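You operate a simulated robot arm through the tools that you are given. There is no shell and no other tool. Be economical: measure what you need, move in short steps, check, and stop when the job is done.

You run a simulated robot arm. Do the job below in one go: nothing can be reset, and whatever is moved stays where it is left.

## Task
Rinse the foam off the blue valve under the tap, wipe it dry and put it in REJECT.
Fine: wipe it on the test block with the yellow cloth and lay the cloth back where it lay. Set down upright: what you pick out.

It is judged by the outcome, as a careful person would: the job done as asked, and still so three seconds after it is handed in. It fails if anything else is knocked over, pushed out of place, dropped, spilled or broken. Flat cloth is picked up by pressing the open fingertips on it (5 to 10 N) and closing them slowly along it; thin cloth reads only 2 to 8 mm in the jaws.

## Robot
A 7-joint arm with a two-finger parallel gripper, fixed in place. Base frame: the origin is at the foot of the arm, x ahead of it, y to its left, z up; the work surface is at about z = 0.86. Readings come in m, degrees, newtons and seconds.
With the tool pointing down near the work surface it reaches from about 0.24 to 0.68 m from the base axis. Its first joint turns from -66.0 to 66.0 degrees. Payload 2.4 kg.
The TCP is the grasp point between the finger pads, 0.03 m short of the fingertips. In the tool frame z runs along the fingers and y along their closing line. Largest opening 0.094 m; finger width 0.028, thickness 0.01; the body of the gripper, 0.05 by 0.096 m, starts 0.055 m behind the TCP.
Orientation is that of the tool frame in the base frame, as a unit quaternion [x, y, z, w]. With the fingers straight down and closing along the base's y, the tool's x points along the base's -x, its y along +y and its z along -z.

## Interface
- The arm moves only by the tool jog_arm. Its argument "series" is one flat list of numbers, 7 for each row, row after row: the turn, a rotation vector about the base's x, y, z in units of 8 degrees (1.0 is 8 degrees), then the shift along the base's x, y, z in units of 40 mm (1.0 is 40 mm), then the finger opening in mm, from 0 to 94. In form: [rx, ry, rz, dx, dy, dz, hand, rx, ry, rz, dx, dy, dz, hand, ...]. A call has 1 to 10 rows; each row shifts and turns the commanded pose from where the row before left it. A call with a number of a shift or a turn outside -1 to 1 is refused whole. A row lasts 0.2 s, in which the tool goes at most 0.05 m and 8.6 degrees; a call with a longer step from one row to the next is refused whole, and so is a gripper value outside its range. A pose out of reach is approached as far as the arm can. The call stops where the force on the tool passes 70 N (or 10 N more than at its start, if that is more) or the arm is blocked; 0.2 s more then pass. Each finger travels about 0.153 m/s and halts on what it meets, pressing with about 30 N; the grip force reading is that of the motor and also rises with nothing between the fingers. The clock runs only during rows and for 0.2 s after the last one: add rows that do not move to give the fingers time. It gives the time, the measured TCP pose, the force on the tool (base axes), the opening and the grip force at its end, in the units of the frame above (readings bear some noise), with the torque about the TCP (base axes, N m) and any sound that the robot's microphone picked up, and new pictures: "pictures" is both (left out), scene, wrist or none.
- Cameras (640 x 400 px; columns grow to the right, rows downward): "scene" is fixed at [0.0394, 0.4674, 1.4652]; the picture's right is [-0.76, -0.65, 0.00], its down [-0.24, 0.28, -0.93] and it looks along [0.60, -0.71, -0.37] (base axes); focal length 346 px, centre (320, 200). "wrist" rides on the gripper at [0.076, 0.014, -0.102] in the tool frame; the picture's right is [-0.18, 0.98, 0.00], its down [-0.75, -0.14, -0.64] and it looks along [-0.63, -0.12, 0.77] (tool axes); focal length 243 px, centre (320, 200). There is no depth. A picture from a camera that has moved, and an enlarged one, comes with that camera's place and axes in the base frame and with its lens.
- enlarge(camera, box): a new picture of the part [left, top, right, bottom] of that camera's present view, enlarged. The clock stands still meanwhile.
- close_job(): hands the job in; it is judged then, once.

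Work in short steps. Places have to be worked out from the pictures, the camera data and where the tool is seen: move nearer, look again, correct. Check each grasp and each placing, and mend what went wrong. You have 120 turns and 200 pictures in all, those below and enlarged ones among them. Open the gripper and draw the arm clear of the work before you hand the job in, unless the task says otherwise; then end with one line.

The tools are called after "Emit:" as name(argument=value, ...) on one line, values as JSON. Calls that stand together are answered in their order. jog_arm: Moves the arm, as the interface text tells. Its arguments: {"type":"object","properties":{"series":{"type":"array"},"pictures":{"type":"string","enum":["both","scene","wrist","none"]}},"required":["series"]} The other tools are called the same way: enlarge (camera, box) takes an enlarged picture of a part of a camera's view; close_job () hands the job in.

At the start:

```text
time_s: 0.0
position: [0.3199, -0.0486, 1.3378]
tcp_rot: [0.001, 1.0, 0.0, 0.0]
contact_force: [-0.1, -0.5, -0.2]
ft_torque: [0.01, 0.0, -0.01]
finger_gap: 0.0938
grip_force: 0.0
```

scene: 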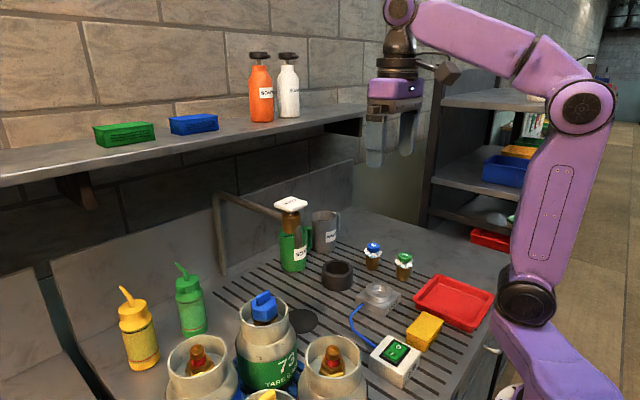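
wrist: 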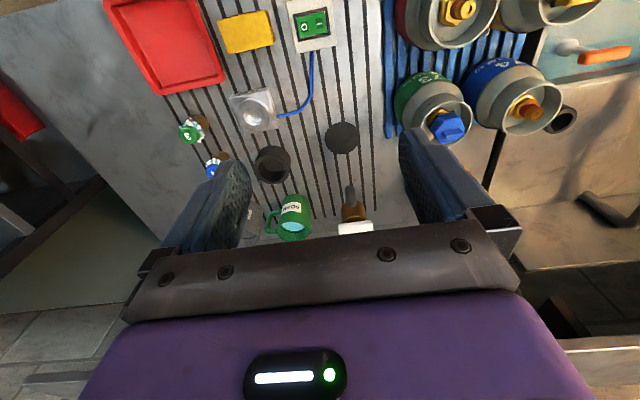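

I start by looking closer at the work area to identify the valves with foam, the tap, the cloth, the test block and the REJECT tray.

Emit:
enlarge(camera="scene", box=[200, 180, 520, 400])

Emit:
enlarge(camera="wrist", box=[100, 0, 400, 250])

Emit:
enlarge(camera="wrist", box=[380, 0, 640, 200])

```text
1.82 times, centred on (360, 290) of scene
camera zoom: at [0.0394, 0.4674, 1.4652], right [-0.76, -0.65, 0.0], down [-0.24, 0.28, -0.93], along [0.6, -0.71, -0.37], focal length 630 px, centre (247, 36)
```

zoom: 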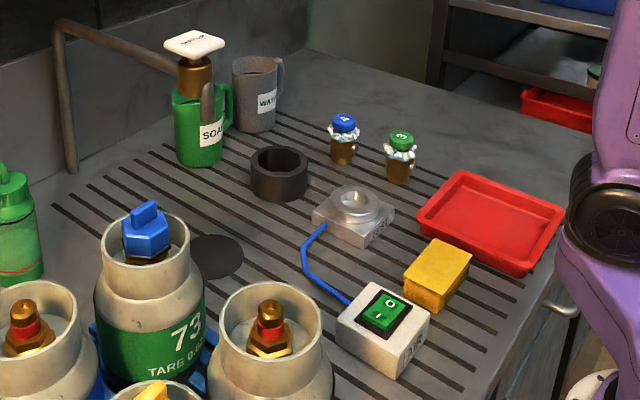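

```text
1.60 times, centred on (250, 125) of wrist
camera zoom: at [0.244, -0.0336, 1.441], right [0.18, 0.98, 0.0], down [0.75, -0.14, 0.64], along [0.63, -0.12, -0.77], focal length 388 px, centre (432, 320)
```

zoom: 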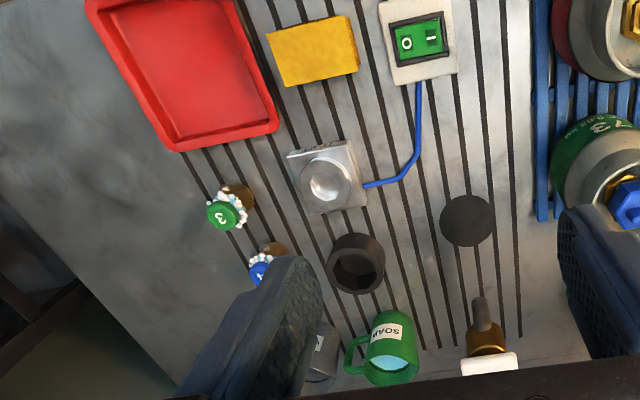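

```text
2.00 times, centred on (510, 100) of wrist
camera zoom: at [0.244, -0.0336, 1.441], right [0.18, 0.98, 0.0], down [0.75, -0.14, 0.64], along [0.63, -0.12, -0.77], focal length 485 px, centre (-60, 400)
```

zoom: 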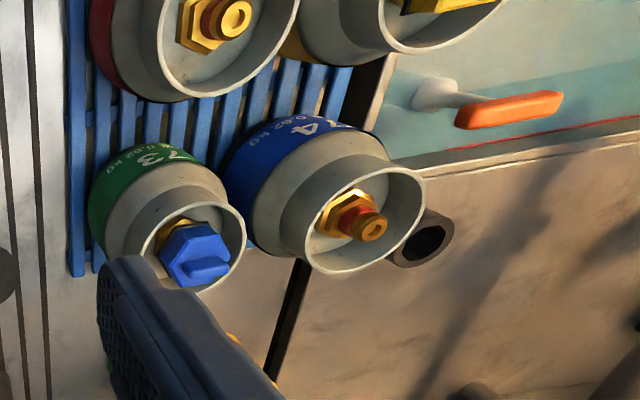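

I need the labels and the tap; enlarging further.

Emit:
enlarge(camera="scene", box=[200, 170, 360, 290])

Emit:
enlarge(camera="scene", box=[340, 230, 500, 390])

Emit:
enlarge(camera="scene", box=[440, 80, 600, 260])

Emit:
enlarge(camera="wrist", box=[220, 160, 400, 250])

```text
3.33 times, centred on (280, 230) of scene
camera zoom: at [0.0394, 0.4674, 1.4652], right [-0.76, -0.65, 0.0], down [-0.24, 0.28, -0.93], along [0.6, -0.71, -0.37], focal length 1154 px, centre (453, 100)
```

zoom: 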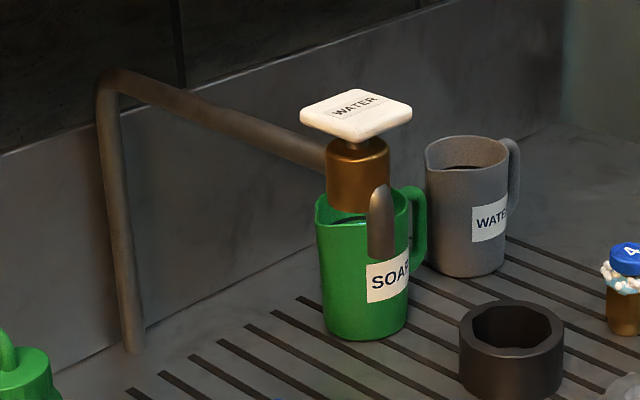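

```text
2.50 times, centred on (420, 310) of scene
camera zoom: at [0.0394, 0.4674, 1.4652], right [-0.76, -0.65, 0.0], down [-0.24, 0.28, -0.93], along [0.6, -0.71, -0.37], focal length 866 px, centre (70, -75)
```

zoom: 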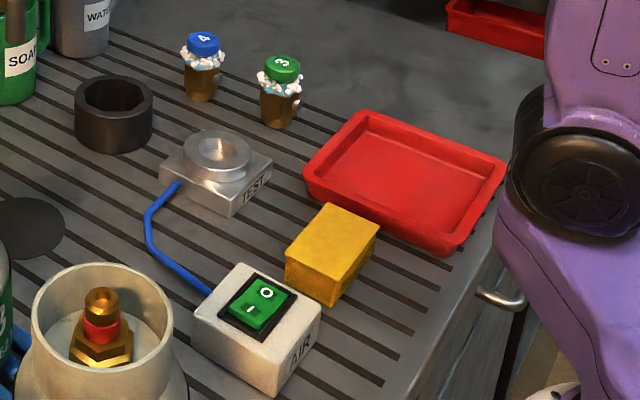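

```text
2.22 times, centred on (520, 170) of scene
camera zoom: at [0.0394, 0.4674, 1.4652], right [-0.76, -0.65, 0.0], down [-0.24, 0.28, -0.93], along [0.6, -0.71, -0.37], focal length 770 px, centre (-124, 267)
```

zoom: 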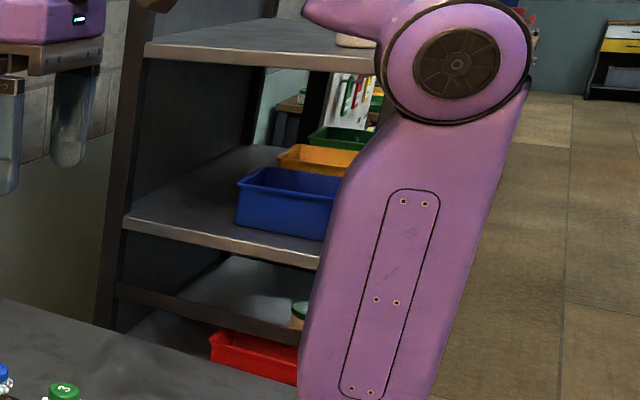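

```text
3.56 times, centred on (310, 205) of wrist
camera zoom: at [0.244, -0.0336, 1.441], right [0.18, 0.98, 0.0], down [0.75, -0.14, 0.64], along [0.63, -0.12, -0.77], focal length 863 px, centre (356, 182)
```

zoom: 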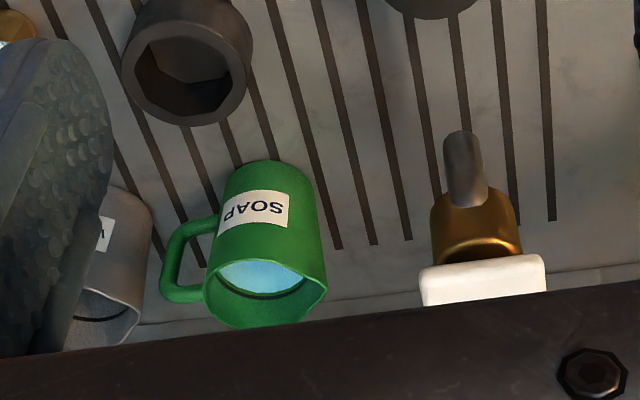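

The valves with foam are small ones (blue 4, green 3). The tap nozzle is at about (0.526,-0.030,1.075) above the drain disc, with the WATER press plate at about (0.55,-0.03,1.165). I move toward the yellow item and tray for a closer look.

Emit:
jog_arm(series=[0, 0, 0, -0.4, -1, -0.45, 94, 0, 0, 0, -0.4, -1, -0.45, 94, 0, 0, 0, -0.4, -1, -0.45, 94, 0, 0, 0, -0.4, -1, -0.45, 94, 0, 0, 0, -0.4, -1, -0.45, 94])

```text
time_s: 1.2
position: [0.2396, -0.2484, 1.2474]
tcp_rot: [-0.001, 1.0, 0.0, 0.0]
contact_force: [0.9, 1.2, 0.6]
ft_torque: [0.03, -0.02, 0.0]
finger_gap: 0.094
grip_force: 0.1
camera wrist: at [0.1638, -0.2339, 1.3502], right [0.18, 0.98, 0.0], down [0.75, -0.14, 0.64], along [0.63, -0.12, -0.77], focal length 243 px, centre (320, 200)
```

scene: 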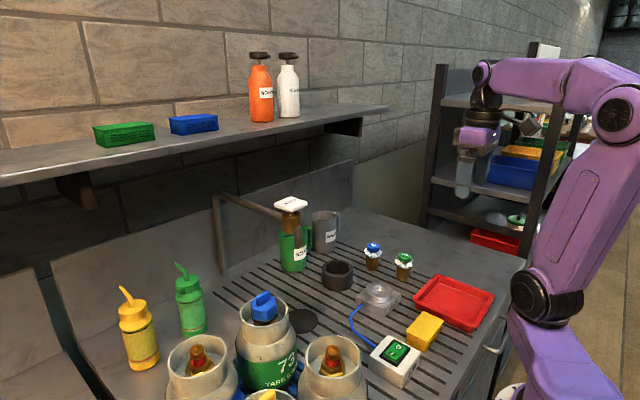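
wrist: 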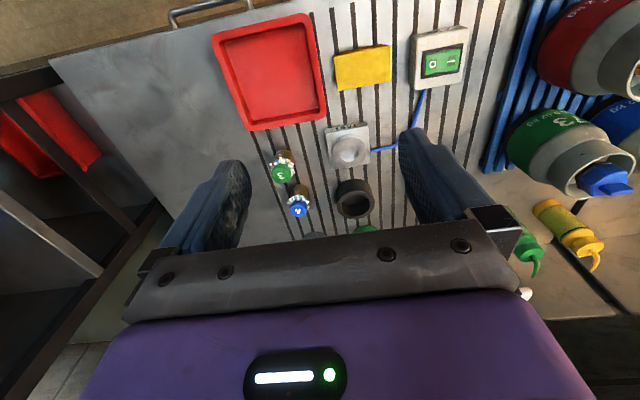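

Enlarging the tray and yellow item in the wrist view to check for labels and the thickness of the yellow item.

Emit:
enlarge(camera="wrist", box=[200, 0, 480, 230])

Emit:
enlarge(camera="scene", box=[400, 260, 500, 360])

Emit:
enlarge(camera="scene", box=[430, 120, 570, 260])

```text
1.74 times, centred on (340, 115) of wrist
camera zoom: at [0.1638, -0.2339, 1.3502], right [0.18, 0.98, 0.0], down [0.75, -0.14, 0.64], along [0.63, -0.12, -0.77], focal length 422 px, centre (285, 348)
```

zoom: 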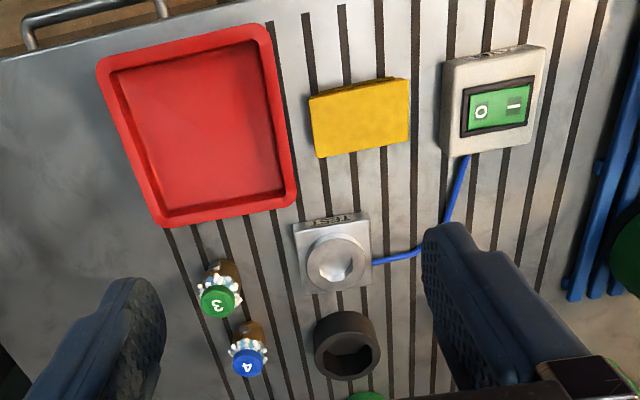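

```text
4.00 times, centred on (450, 310) of scene
camera zoom: at [0.0394, 0.4674, 1.4652], right [-0.76, -0.65, 0.0], down [-0.24, 0.28, -0.93], along [0.6, -0.71, -0.37], focal length 1385 px, centre (-200, -240)
```

zoom: 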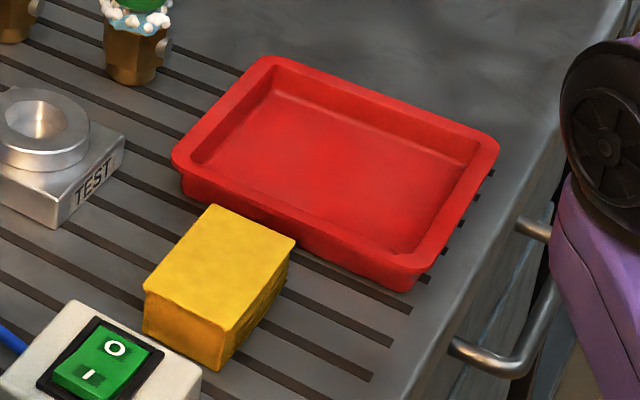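

```text
2.86 times, centred on (500, 190) of scene
camera zoom: at [0.0394, 0.4674, 1.4652], right [-0.76, -0.65, 0.0], down [-0.24, 0.28, -0.93], along [0.6, -0.71, -0.37], focal length 989 px, centre (-194, 229)
```

zoom: 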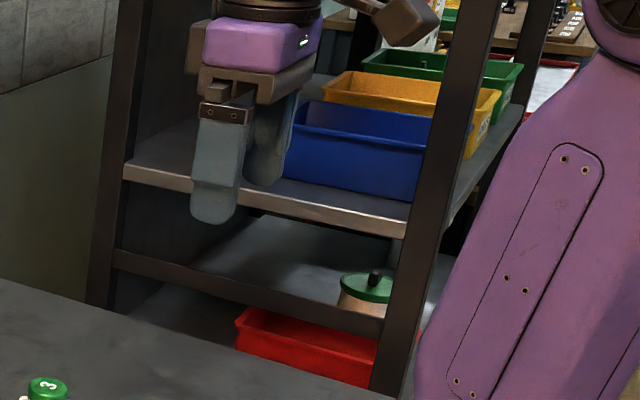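

The yellow item is a folded cloth stack (graspable), the red tray is presumably REJECT. Blue valve 4 is at about (0.518,-0.352), top z≈0.935; I move nearer above it and look again.

Emit:
jog_arm(series=[0, 0, 0, 0.85, -0.37, -0.45, 94, 0, 0, 0, 0.85, -0.37, -0.45, 94, 0, 0, 0, 0.85, -0.37, -0.45, 94, 0, 0, 0, 0.85, -0.37, -0.45, 94, 0, 0, 0, 0.85, -0.37, -0.45, 94, 0, 0, 0, 0.85, -0.37, -0.45, 94, 0, 0, 0, 0.85, -0.37, -0.45, 94])

```text
time_s: 2.8
position: [0.4783, -0.3522, 1.1219]
tcp_rot: [0.0, 1.0, 0.0, 0.0]
contact_force: [0.6, -0.6, 0.7]
ft_torque: [-0.03, -0.01, 0.02]
finger_gap: 0.0938
grip_force: 0.0
camera wrist: at [0.4014, -0.3377, 1.2252], right [0.18, 0.98, 0.0], down [0.75, -0.14, 0.64], along [0.63, -0.12, -0.77], focal length 243 px, centre (320, 200)
```

scene: 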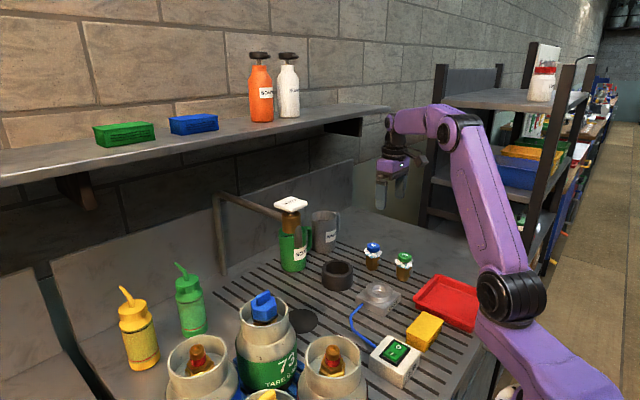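
wrist: 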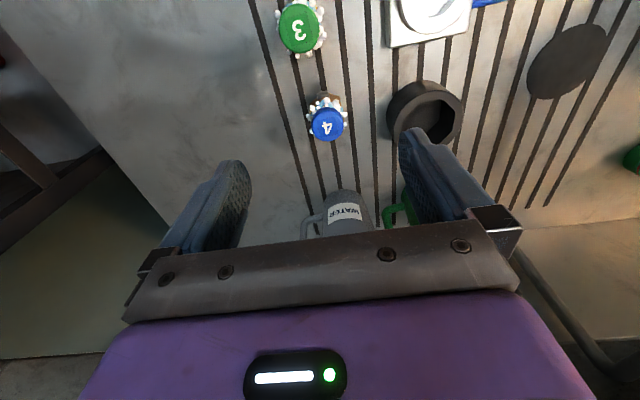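

Blue valve refined to (0.521,-0.351). Quick zoom for its shape before the grasp.

Emit:
enlarge(camera="wrist", box=[280, 80, 380, 160])

Emit:
enlarge(camera="scene", box=[350, 230, 420, 290])

```text
5.00 times, centred on (330, 120) of wrist
camera zoom: at [0.4014, -0.3377, 1.2252], right [0.18, 0.98, 0.0], down [0.75, -0.14, 0.64], along [0.63, -0.12, -0.77], focal length 1213 px, centre (270, 600)
```

zoom: 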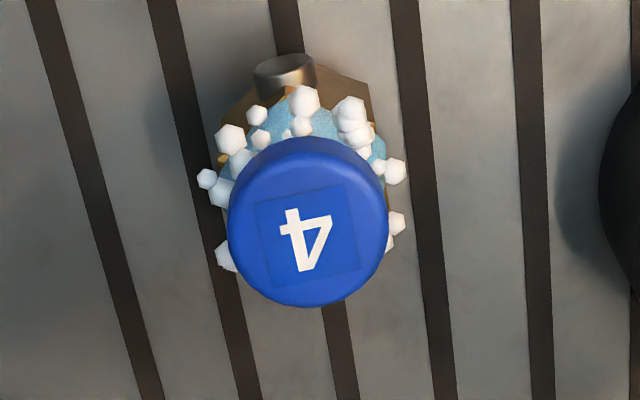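

```text
6.67 times, centred on (385, 260) of scene
camera zoom: at [0.0394, 0.4674, 1.4652], right [-0.76, -0.65, 0.0], down [-0.24, 0.28, -0.93], along [0.6, -0.71, -0.37], focal length 2308 px, centre (-113, -200)
```

zoom: 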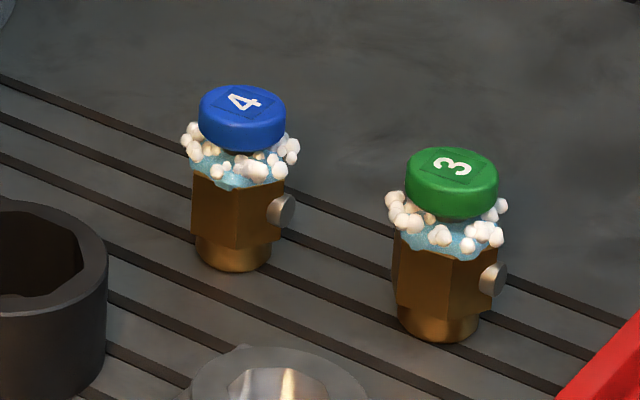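

Foam sits at the neck below the cap; the port nub points toward the arm. Before grasping I test how the tap behaves: go above the WATER plate with closed fingers.

Emit:
jog_arm(series=[0, 0, 0, 0, 0.35, 1, 94, 0, 0, 0, 0, 0.35, 1, 94, 0, 0, 0, 0, 0.35, 1, 60, 0, 0, 0, 0.26, 1, 0.03, 30, 0, 0, 0, 0.26, 1, 0.03, 0, 0, 0, 0, 0.26, 1, 0.03, 0, 0, 0, 0, 0.26, 1, 0.03, 0, 0, 0, 0, 0.26, 1, 0.03, 0, 0, 0, 0, 0.26, 1, 0.03, 0, 0, 0, 0, 0.26, 1, 0.03, 0])

```text
time_s: 5.0
position: [0.5526, -0.0303, 1.2492]
tcp_rot: [0.0, 1.0, 0.0, 0.0]
contact_force: [0.3, -0.4, -0.3]
ft_torque: [0.0, -0.01, -0.03]
finger_gap: 0.0001
grip_force: 30.0
camera wrist: at [0.4756, -0.0156, 1.3528], right [0.18, 0.98, 0.0], down [0.75, -0.14, 0.64], along [0.63, -0.12, -0.77], focal length 243 px, centre (320, 200)
```

scene: 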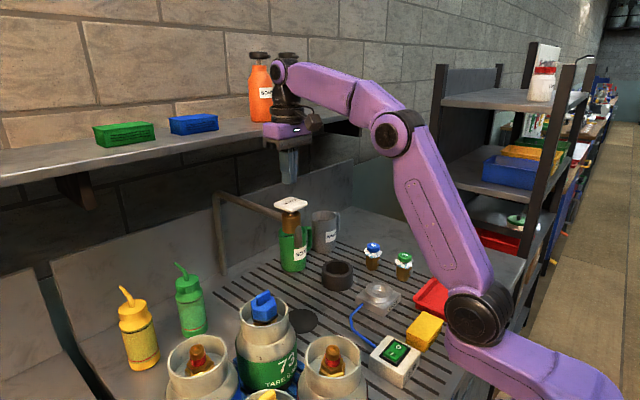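
wrist: 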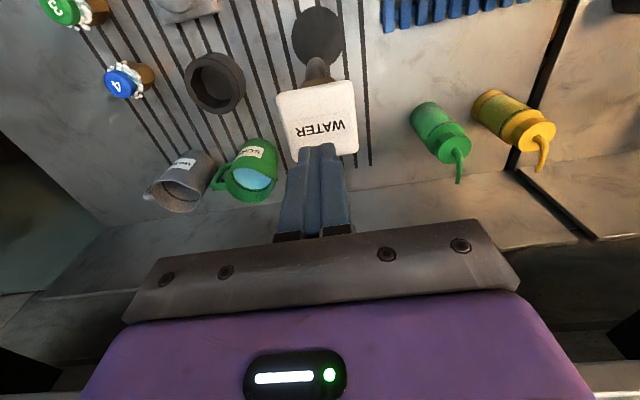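

Plate centre computes to (0.547,-0.031), just under the fingertips. Going down 48 mm, then gently.

Emit:
jog_arm(series=[0, 0, 0, -0.1, 0, -1, 0, 0, 0, 0, 0, 0, -0.2, 0], pictures="wrist")

```text
time_s: 5.6
position: [0.5469, -0.0296, 1.2024]
tcp_rot: [0.001, 1.0, 0.001, 0.001]
contact_force: [-0.5, 0.2, 3.2]
ft_torque: [0.02, 0.04, -0.04]
finger_gap: 0.0
grip_force: 29.5
camera wrist: at [0.4709, -0.0155, 1.3055], right [0.18, 0.98, 0.0], down [0.75, -0.14, 0.64], along [0.63, -0.12, -0.77], focal length 243 px, centre (320, 200)
```

wrist: 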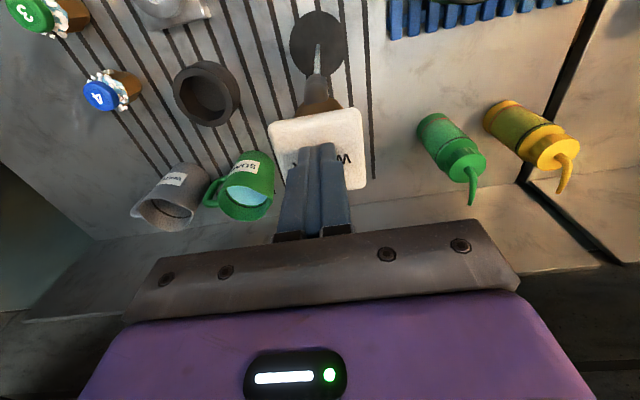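

Contact at 3 N and a stream appears to flow. Lifting to see if it continues.

Emit:
jog_arm(series=[0, 0, 0, 0, 0, 0.8, 0, 0, 0, 0, 0, 0, 0, 0], pictures="both")

Emit:
enlarge(camera="scene", box=[220, 180, 380, 340])

```text
time_s: 6.2
position: [0.5467, -0.0304, 1.2342]
tcp_rot: [0.0, 1.0, 0.0, -0.001]
contact_force: [-0.6, 0.4, -0.2]
ft_torque: [0.0, 0.01, 0.02]
finger_gap: 0.0
grip_force: 30.5
camera wrist: at [0.4706, -0.0154, 1.3377], right [0.18, 0.98, 0.0], down [0.75, -0.14, 0.64], along [0.63, -0.12, -0.77], focal length 243 px, centre (320, 200)
```

scene: 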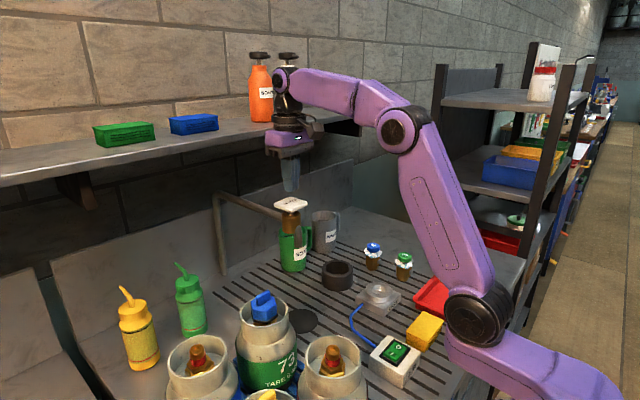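
wrist: 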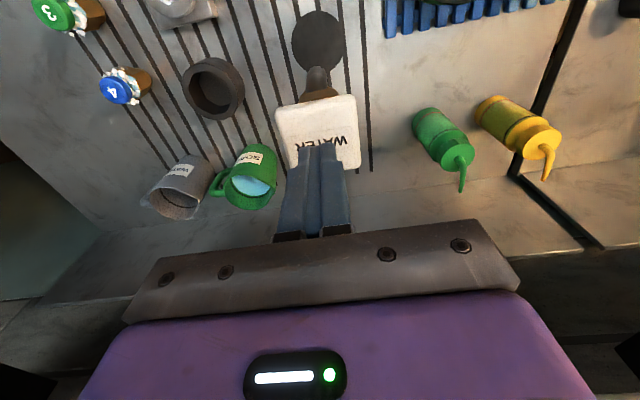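

```text
2.50 times, centred on (300, 260) of scene
camera zoom: at [0.0394, 0.4674, 1.4652], right [-0.76, -0.65, 0.0], down [-0.24, 0.28, -0.93], along [0.6, -0.71, -0.37], focal length 866 px, centre (370, 50)
```

zoom: 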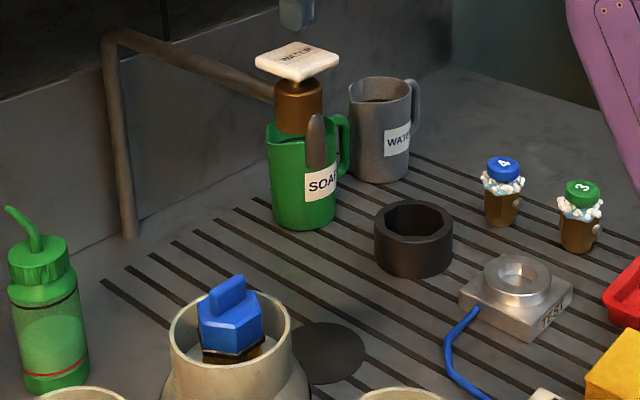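

The tap runs only while pressed, so the valve must stand on the drain while I press. The nozzle is directly overhead, so I'll grasp with the tool tilted ~30°, yawed radially (-32°) to clear the green valve. Moving to pre-grasp.

Emit:
jog_arm(series=[0, 0, -1, -0.08, -1, 0, 94, 0, 0, -1, -0.08, -1, 0, 94, 0, 0, -1, -0.08, -1, 0, 94, 0, 0, -1, -0.08, -1, 0, 94, -0.503, -0.806, 0, -0.08, -1, -0.6, 94, -0.503, -0.806, 0, -0.08, -1, -0.6, 94, -0.503, -0.806, 0, -0.08, -1, -0.6, 94, -0.503, -0.806, 0, -0.08, -1, -0.6, 94])

```text
time_s: 8.0
position: [0.5207, -0.351, 1.1378]
tcp_rot: [0.265, 0.928, -0.073, 0.252]
contact_force: [-0.7, 0.3, 0.2]
ft_torque: [0.02, 0.01, -0.01]
finger_gap: 0.094
grip_force: 0.1
camera wrist: at [0.4282, -0.2754, 1.1882], right [0.66, 0.75, 0.09], down [0.2, -0.29, 0.94], along [0.73, -0.59, -0.34], focal length 243 px, centre (320, 200)
```

scene: 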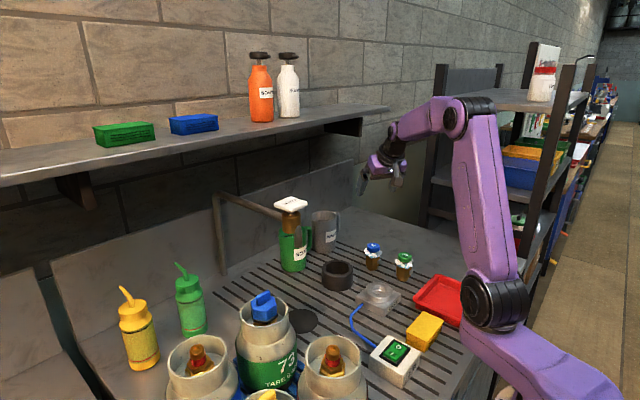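
wrist: 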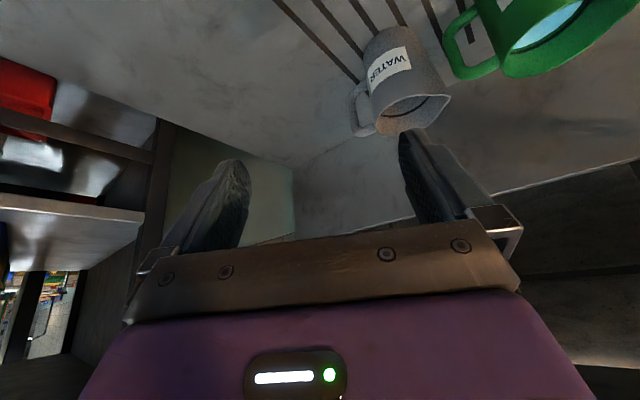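

Orientation is as intended (30° tilt, azimuth -32°). Descending most of the way and checking.

Emit:
jog_arm(series=[0, 0, 0, 0, 0, -1, 94, 0, 0, 0, 0, 0, -1, 94, 0, 0, 0, 0, 0, -1, 94, 0, 0, 0, 0, 0, -0.7, 94])

Emit:
enlarge(camera="scene", box=[320, 180, 460, 300])

```text
time_s: 9.0
position: [0.5208, -0.3491, 0.9906]
tcp_rot: [0.266, 0.928, -0.072, 0.252]
contact_force: [-0.7, 0.8, -0.1]
ft_torque: [0.02, -0.04, 0.0]
finger_gap: 0.094
grip_force: 0.1
camera wrist: at [0.4296, -0.2753, 1.0407], right [0.66, 0.75, 0.09], down [0.2, -0.29, 0.94], along [0.73, -0.59, -0.34], focal length 243 px, centre (320, 200)
```

scene: 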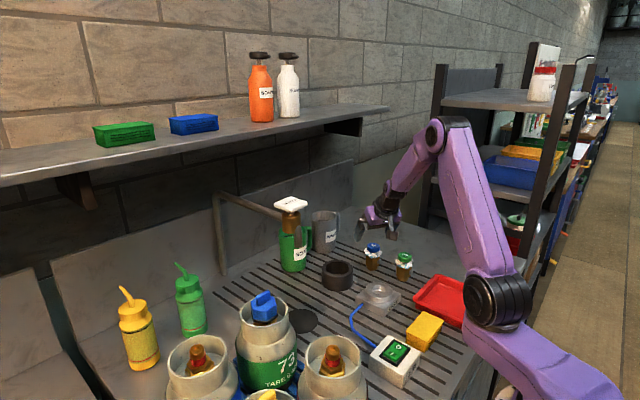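
wrist: 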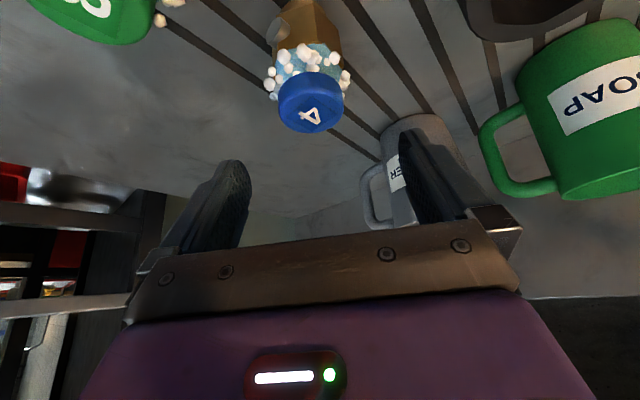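

```text
3.33 times, centred on (390, 240) of scene
camera zoom: at [0.0394, 0.4674, 1.4652], right [-0.76, -0.65, 0.0], down [-0.24, 0.28, -0.93], along [0.6, -0.71, -0.37], focal length 1154 px, centre (87, 67)
```

zoom: 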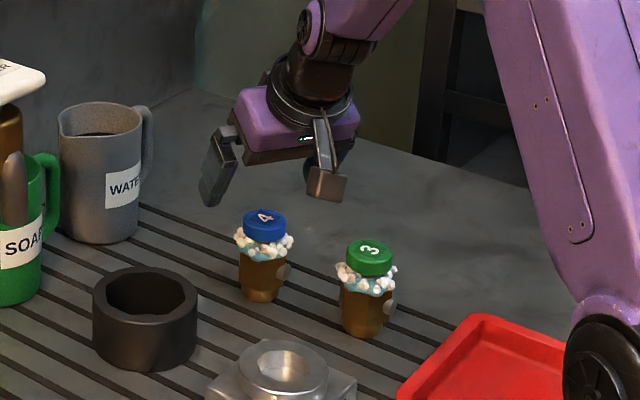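

The cap lies between the fingers (est. (0.521,-0.349)). Descend to z≈0.922 and close.

Emit:
jog_arm(series=[0, 0, 0, 0, 0, -0.86, 94, 0, 0, 0, 0, 0, -0.86, 94, 0, 0, 0, 0, 0, 0, 94])

Emit:
enlarge(camera="scene", box=[320, 180, 460, 300])

```text
time_s: 9.8
position: [0.5215, -0.3501, 0.922]
tcp_rot: [0.266, 0.928, -0.073, 0.253]
contact_force: [-0.4, 0.0, -1.1]
ft_torque: [0.0, 0.02, 0.0]
finger_gap: 0.0941
grip_force: 0.0
camera wrist: at [0.4296, -0.2757, 0.9723], right [0.66, 0.75, 0.09], down [0.2, -0.29, 0.94], along [0.73, -0.59, -0.34], focal length 243 px, centre (320, 200)
```

scene: 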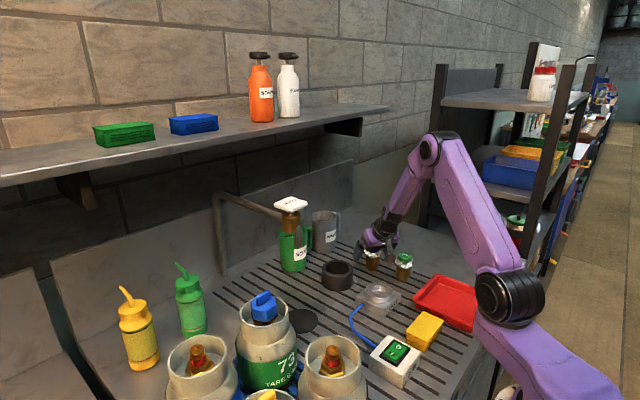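
wrist: 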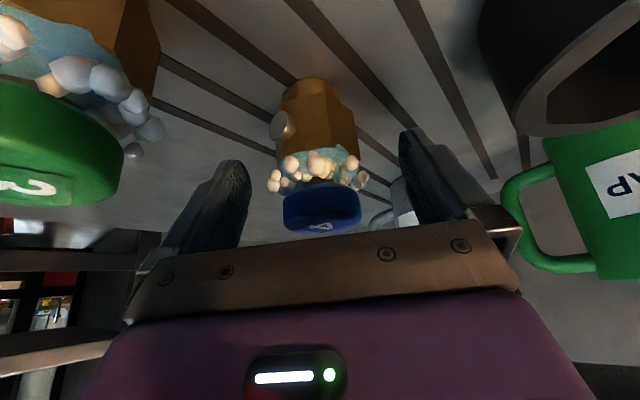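

```text
3.33 times, centred on (390, 240) of scene
camera zoom: at [0.0394, 0.4674, 1.4652], right [-0.76, -0.65, 0.0], down [-0.24, 0.28, -0.93], along [0.6, -0.71, -0.37], focal length 1154 px, centre (87, 67)
```

zoom: 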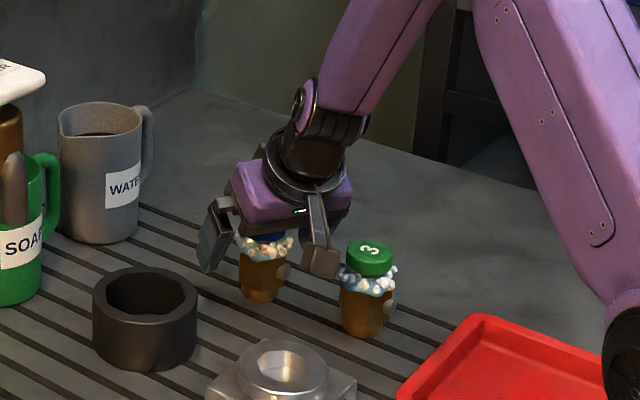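

Fingers straddle the valve, clear of valve 3. Closing.

Emit:
jog_arm(series=[0, 0, 0, 0, 0, 0, 70, 0, 0, 0, 0, 0, 0, 50, 0, 0, 0, 0, 0, 0, 40, 0, 0, 0, 0, 0, 0, 30, 0, 0, 0, 0, 0, 0, 20, 0, 0, 0, 0, 0, 0, 20])

```text
time_s: 11.2
position: [0.5219, -0.3507, 0.9229]
tcp_rot: [0.267, 0.928, -0.072, 0.252]
contact_force: [-0.2, 0.0, -0.2]
ft_torque: [-0.06, 0.02, -0.01]
finger_gap: 0.043
grip_force: 29.8
camera wrist: at [0.4296, -0.2758, 0.9726], right [0.66, 0.75, 0.09], down [0.2, -0.29, 0.94], along [0.73, -0.59, -0.34], focal length 243 px, centre (320, 200)
```

scene: 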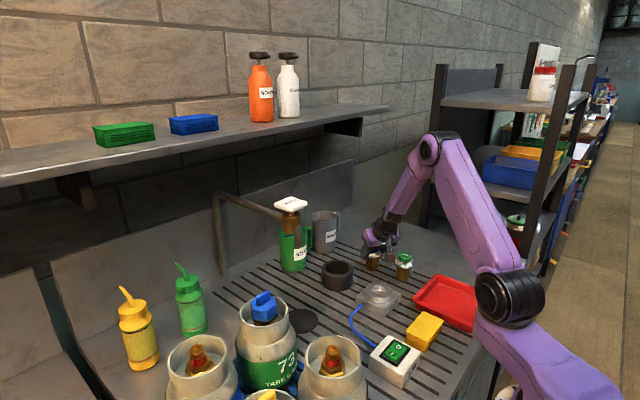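
wrist: 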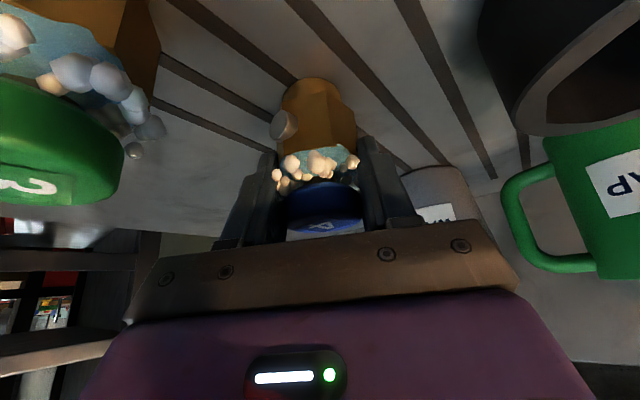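

Held at a 43 mm gap. Lifting and checking.

Emit:
jog_arm(series=[0, 0, 0, 0, 0, 0.5, 20, 0, 0, 0, 0, 0, 1, 20, 0, 0, 0, 0, 0, 1, 20])

```text
time_s: 12.0
position: [0.5205, -0.3507, 1.0229]
tcp_rot: [0.266, 0.928, -0.072, 0.251]
contact_force: [-0.3, 0.5, -2.4]
ft_torque: [0.01, 0.04, -0.03]
finger_gap: 0.0434
grip_force: 30.4
camera wrist: at [0.4288, -0.2753, 1.0727], right [0.66, 0.75, 0.09], down [0.2, -0.29, 0.93], along [0.73, -0.59, -0.34], focal length 243 px, centre (320, 200)
```

scene: 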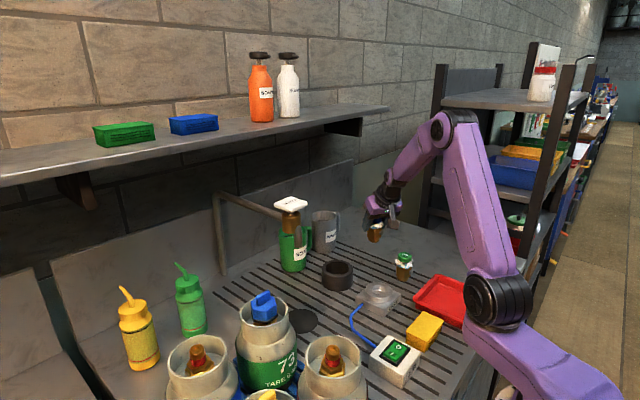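
wrist: 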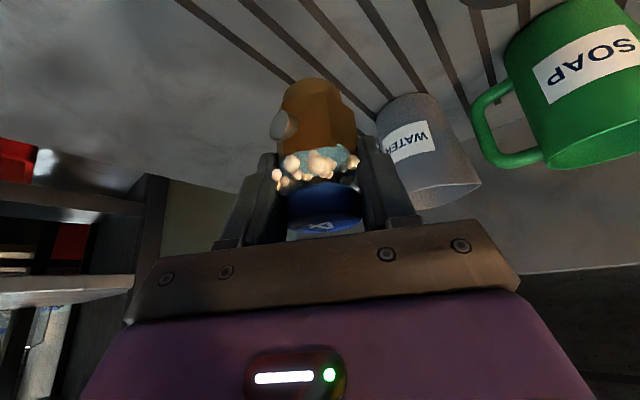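

Held upright, foam still on. Now back off in x, cross to y=-0.03 and yaw back to 0 in front of the drain.

Emit:
jog_arm(series=[0, 0, 0, -1, 0.5, 0, 20, 0, 0, 0, -1, 0.5, 0, 20, 0, 0, 0, -1, 0.5, 0, 20, 0, 0, 1, 0, 0.93, 0, 20, 0, 0, 1, 0, 0.93, 0, 20, 0, 0, 1, 0, 0.93, 0, 20, 0, 0, 1, 0, 0.93, 0, 20, 0, 0, 0, 0, 0.93, 0, 20, 0, 0, 0, 0, 0.93, 0, 20, 0, 0, 0, 0, 0.93, 0, 20])

```text
time_s: 14.2
position: [0.4034, -0.0428, 1.022]
tcp_rot: [-0.009, 0.965, -0.002, 0.263]
contact_force: [-0.6, 0.1, -3.0]
ft_torque: [-0.01, -0.07, -0.02]
finger_gap: 0.0433
grip_force: 30.2
out of reach, approached as far as the arm can: row 9
camera wrist: at [0.2854, -0.0296, 1.0723], right [0.14, 0.99, 0.08], down [0.33, -0.13, 0.94], along [0.93, -0.11, -0.34], focal length 243 px, centre (320, 200)
```

scene: 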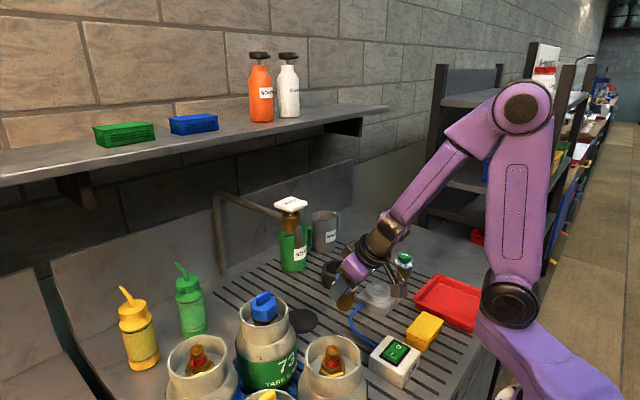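
wrist: 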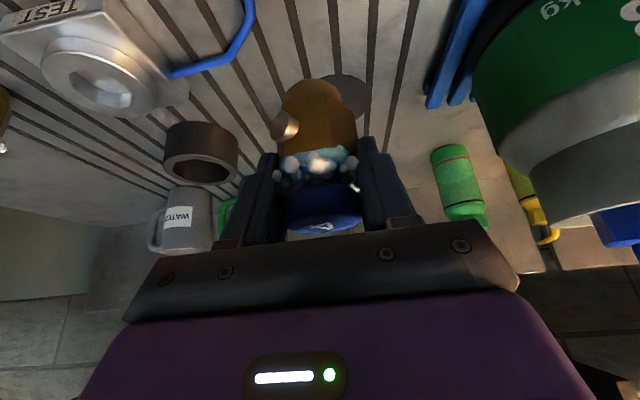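

Now at (0.403,-0.043) still holding; move forward a bit and lower (z≈0.935), then check for y offset before going under the nozzle.

Emit:
jog_arm(series=[0, 0, 0.1, 0.7, 0.2, 0, 20, 0, 0, 0, 0.3, 0, -0.7, 20, 0, 0, 0, 0, 0, -0.8, 20, 0, 0, 0, 0, 0, -0.7, 20, 0, 0, 0, 0, 0, 0, 20])

```text
time_s: 15.4
position: [0.4428, -0.0353, 0.9346]
tcp_rot: [-0.006, 0.965, 0.001, 0.263]
contact_force: [1.1, -0.5, -3.0]
ft_torque: [-0.04, 0.02, 0.01]
finger_gap: 0.0432
grip_force: 29.6
camera wrist: at [0.3256, -0.0219, 0.9849], right [0.14, 0.99, 0.09], down [0.33, -0.14, 0.94], along [0.93, -0.1, -0.34], focal length 243 px, centre (320, 200)
```

scene: 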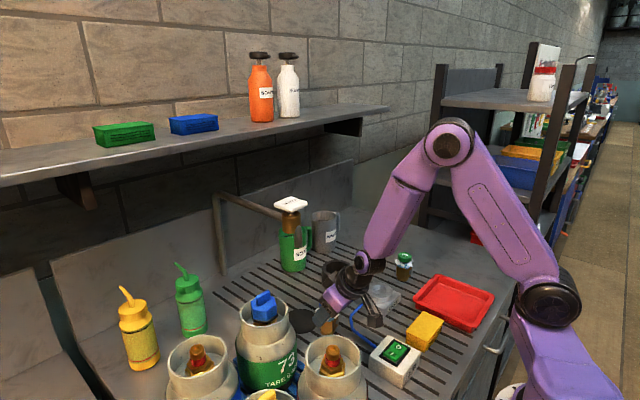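
wrist: 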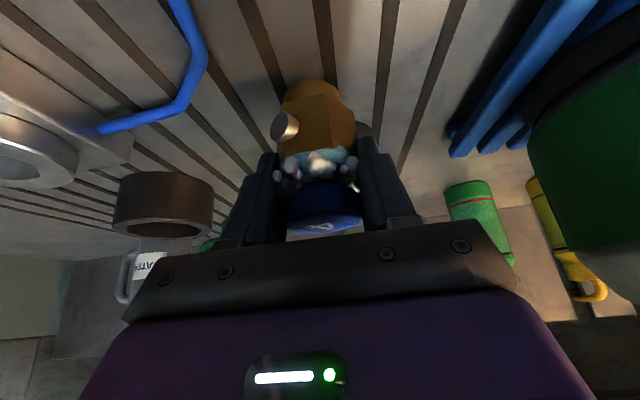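

Level and aligned; driving forward under the nozzle to x≈0.527, y≈-0.030.

Emit:
jog_arm(series=[0, 0, 0, 0.7, 0.13, 0, 20, 0, 0, 0, 0.7, 0, 0, 20, 0, 0, 0, 0.7, 0, 0, 20, 0, 0, 0, 0, 0, 0, 20])

Emit:
enlarge(camera="scene", box=[240, 180, 400, 340])

```text
time_s: 16.4
position: [0.5285, -0.028, 0.9338]
tcp_rot: [-0.007, 0.965, 0.002, 0.262]
contact_force: [1.2, 0.7, -3.0]
ft_torque: [0.0, 0.01, -0.02]
finger_gap: 0.0433
grip_force: 30.1
camera wrist: at [0.41, -0.0161, 0.9849], right [0.14, 0.99, 0.09], down [0.33, -0.14, 0.94], along [0.93, -0.1, -0.34], focal length 243 px, centre (320, 200)
```

scene: 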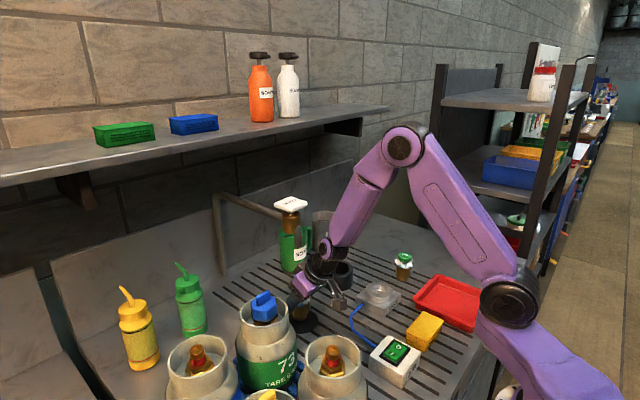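
wrist: 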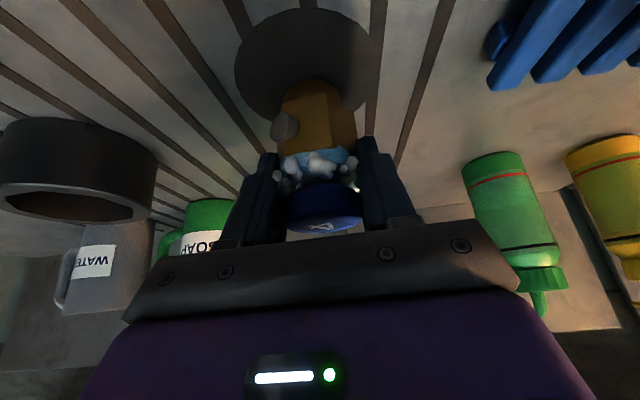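

```text
2.50 times, centred on (320, 260) of scene
camera zoom: at [0.0395, 0.4674, 1.4652], right [-0.76, -0.65, 0.0], down [-0.24, 0.28, -0.93], along [0.6, -0.71, -0.37], focal length 866 px, centre (320, 50)
```

zoom: 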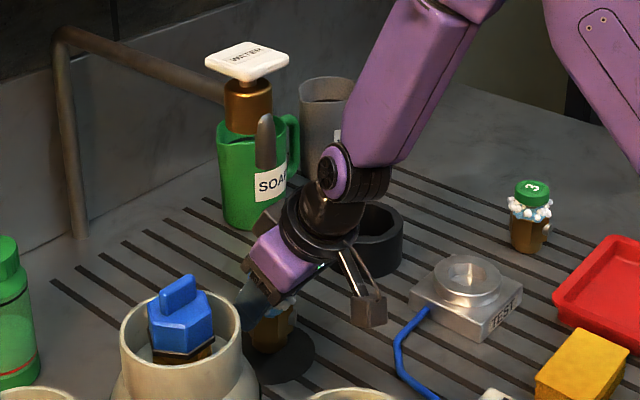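

Valve is over the drain centre (0.527,-0.029). Lowering to contact at z≈0.922.

Emit:
jog_arm(series=[0, 0, 0, -0.03, -0.05, -0.25, 20, 0, 0, 0, 0, 0, -0.04, 20, 0, 0, 0, 0, 0, 0, 20], pictures="none")

```text
time_s: 17.2
position: [0.5263, -0.0305, 0.9229]
tcp_rot: [-0.006, 0.965, 0.002, 0.262]
contact_force: [0.5, -1.2, -1.9]
ft_torque: [0.02, 0.04, 0.0]
finger_gap: 0.043
grip_force: 30.2
```

Weight partly relieved (-3.0 to -1.9 N); one more tiny step down.

Emit:
jog_arm(series=[0, 0, 0, 0, 0, -0.04, 20, 0, 0, 0, 0, 0, 0, 20], pictures="none")

```text
time_s: 17.8
position: [0.5271, -0.0319, 0.9212]
tcp_rot: [-0.006, 0.965, 0.001, 0.262]
contact_force: [-3.9, 0.7, 8.6]
ft_torque: [-0.15, 0.28, -0.05]
finger_gap: 0.0431
grip_force: 30.0
```

Seated (8.6 N up). Opening and backing out along -x.

Emit:
jog_arm(series=[0, 0, 0, 0, 0, 0.03, 44, 0, 0, 0, 0, 0, 0, 60, 0, 0, 0, 0, 0, 0, 80, 0, 0, 0, 0, 0, 0, 80, 0, 0, 0, -0.5, 0, 0, 80, 0, 0, 0, -1, 0, 0, 80, 0, 0, 0, -1, 0, 0.3, 80])

Emit:
enlarge(camera="scene", box=[240, 180, 400, 340])

```text
time_s: 19.4
position: [0.4252, -0.0299, 0.935]
tcp_rot: [-0.007, 0.965, 0.003, 0.262]
contact_force: [-0.1, -0.5, 0.4]
ft_torque: [0.0, -0.02, 0.0]
finger_gap: 0.0802
grip_force: 0.1
camera wrist: at [0.3071, -0.0178, 0.9845], right [0.14, 0.99, 0.09], down [0.33, -0.14, 0.94], along [0.93, -0.1, -0.34], focal length 243 px, centre (320, 200)
```

scene: 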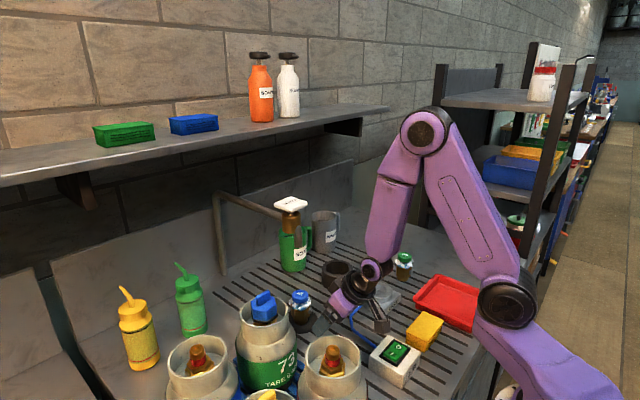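
wrist: 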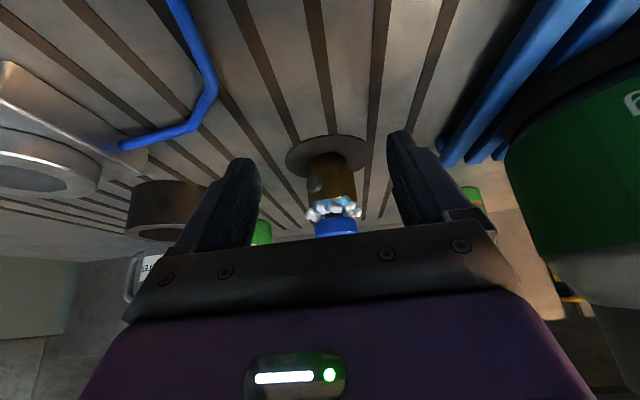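

```text
2.50 times, centred on (320, 260) of scene
camera zoom: at [0.0394, 0.4674, 1.4652], right [-0.76, -0.65, 0.0], down [-0.24, 0.28, -0.93], along [0.6, -0.71, -0.37], focal length 866 px, centre (320, 50)
```

zoom: 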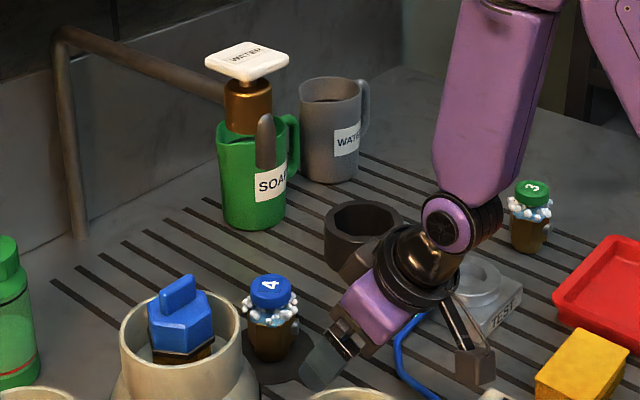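

Valve 4 stands upright on the drain. Going up, straightening the tool and closing the fingers to press the WATER plate.

Emit:
jog_arm(series=[0, 0, 0, -0.3, 0, 0.95, 80, 0, 0, 0, -0.3, 0, 0.95, 80, 0, 0.95, 0, 0, 0, 0.95, 40, 0, 0.95, 0, 0, 0, 0.95, 0, 0, 0.95, 0, 0, 0, 0.95, 0, 0, 0.95, 0, 0, 0, 0.95, 0, 0, 0, 0, 0, 0, 0.95, 0, 0, 0, 0, 0, 0, 0.95, 0, 0, 0, 0, 1, 0, 0, 0, 0, 0, 0, 1, 0, 0, 0], pictures="none")

Emit:
jog_arm(series=[0, 0, 0, 0.9, 0, 0, 0, 0, 0, 0, 0.72, 0, 0, 0, 0, 0, 0, 0, 0, -0.4, 0, 0, 0, 0, 0, 0, 0, 0])

```text
time_s: 21.6
position: [0.4162, -0.0192, 1.1226]
tcp_rot: [0.001, 0.99, -0.074, 0.123]
contact_force: [0.7, 0.1, -0.1]
ft_torque: [-0.02, 0.0, 0.01]
finger_gap: 0.0001
grip_force: 29.6
out of reach, approached as far as the arm can: row 3, 5, 6, 7, 8, 9, 10
```

```text
time_s: 22.6
position: [0.3986, -0.003, 1.0996]
tcp_rot: [0.0, 0.991, -0.064, 0.117]
contact_force: [-0.2, -0.2, -0.2]
ft_torque: [-0.02, -0.01, -0.02]
finger_gap: 0.0
grip_force: 29.8
out of reach, approached as far as the arm can: row 1, 2, 3
camera wrist: at [0.3014, 0.0234, 1.1781], right [0.2, 0.98, -0.08], down [0.58, -0.05, 0.81], along [0.79, -0.21, -0.58], focal length 243 px, centre (320, 200)
```

scene: 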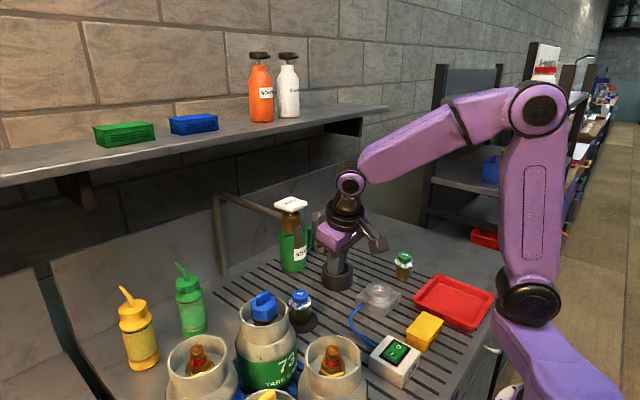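
wrist: 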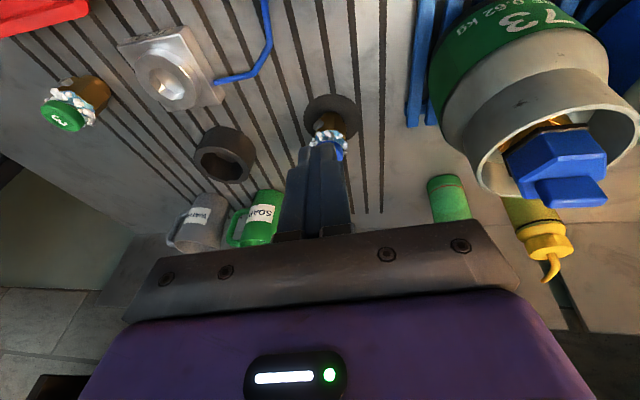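

The arm hit a joint limit while straightening near here and is off its commanded pose. I send a still row to see how it behaves.

Emit:
jog_arm(series=[0, 0, 0, 0, 0, 0, 0], pictures="none")

```text
time_s: 23.0
position: [0.3992, -0.0027, 1.0981]
tcp_rot: [0.001, 0.991, -0.064, 0.117]
contact_force: [0.7, -0.2, 0.5]
ft_torque: [0.01, 0.0, 0.02]
finger_gap: 0.0001
grip_force: 30.0
```

No complaint, so the command seems re-based on the actual pose. Probing with a small lift.

Emit:
jog_arm(series=[0, 0, 0, 0, 0, 0.3, 0, 0, 0, 0, 0, 0, 0, 0], pictures="none")

```text
time_s: 23.6
position: [0.3992, -0.0031, 1.0984]
tcp_rot: [0.001, 0.991, -0.064, 0.117]
contact_force: [-0.8, -0.3, -0.2]
ft_torque: [0.0, 0.01, 0.0]
finger_gap: 0.0
grip_force: 30.5
out of reach, approached as far as the arm can: row 1
```

Lifting is blocked by a joint limit. Probing by tilting back and moving toward -y, where the arm moved freely before.

Emit:
jog_arm(series=[0, -0.6, 0, 0, -0.5, 0, 0, 0, -0.6, 0, 0, -0.5, 0, 0, 0, 0, 0, 0, 0, 0, 0], pictures="none")

```text
time_s: 24.4
position: [0.3996, -0.0435, 1.0979]
tcp_rot: [0.006, 0.978, -0.062, 0.197]
contact_force: [-0.3, 0.6, -0.1]
ft_torque: [0.02, -0.01, -0.01]
finger_gap: 0.0
grip_force: 30.1
```

That works. Now correct the small roll (+7° about x) and try lifting.

Emit:
jog_arm(series=[0.85, 0, 0, 0, -0.3, 0, 0, 0, 0, 0, 0, 0, 0.5, 0, 0, 0, 0, 0, 0, 0.5, 0, 0, 0, 0, 0, 0, 0, 0], pictures="none")

```text
time_s: 25.4
position: [0.3856, -0.0252, 1.1136]
tcp_rot: [0.019, 0.979, -0.011, 0.202]
contact_force: [0.1, 0.3, 0.0]
ft_torque: [-0.01, 0.0, -0.02]
finger_gap: 0.0
grip_force: 30.3
out of reach, approached as far as the arm can: row 1, 2, 3
```

Still at a limit near the centre line. I'll retreat to y≈-0.22 (where motions were free), straighten there, and return on the earlier path.

Emit:
jog_arm(series=[0, 0, 0, 0.2, -0.9, 0, 0, 0, 0, 0, 0.2, -0.9, 0, 0, 0, 0, 0, 0, -0.9, 0, 0, 0, 0, 0, 0, -0.9, 0, 0, 0, 0, 0, 0, -0.9, 0, 0, 0, 0, 0, 0, 0, 0, 0], pictures="none")

```text
time_s: 26.8
position: [0.3823, -0.0968, 1.0446]
tcp_rot: [0.02, 0.979, -0.018, 0.203]
contact_force: [0.1, -0.2, 0.2]
ft_torque: [0.02, 0.02, 0.01]
finger_gap: 0.0
grip_force: 30.3
out of reach, approached as far as the arm can: row 1, 2, 3, 4, 5
```

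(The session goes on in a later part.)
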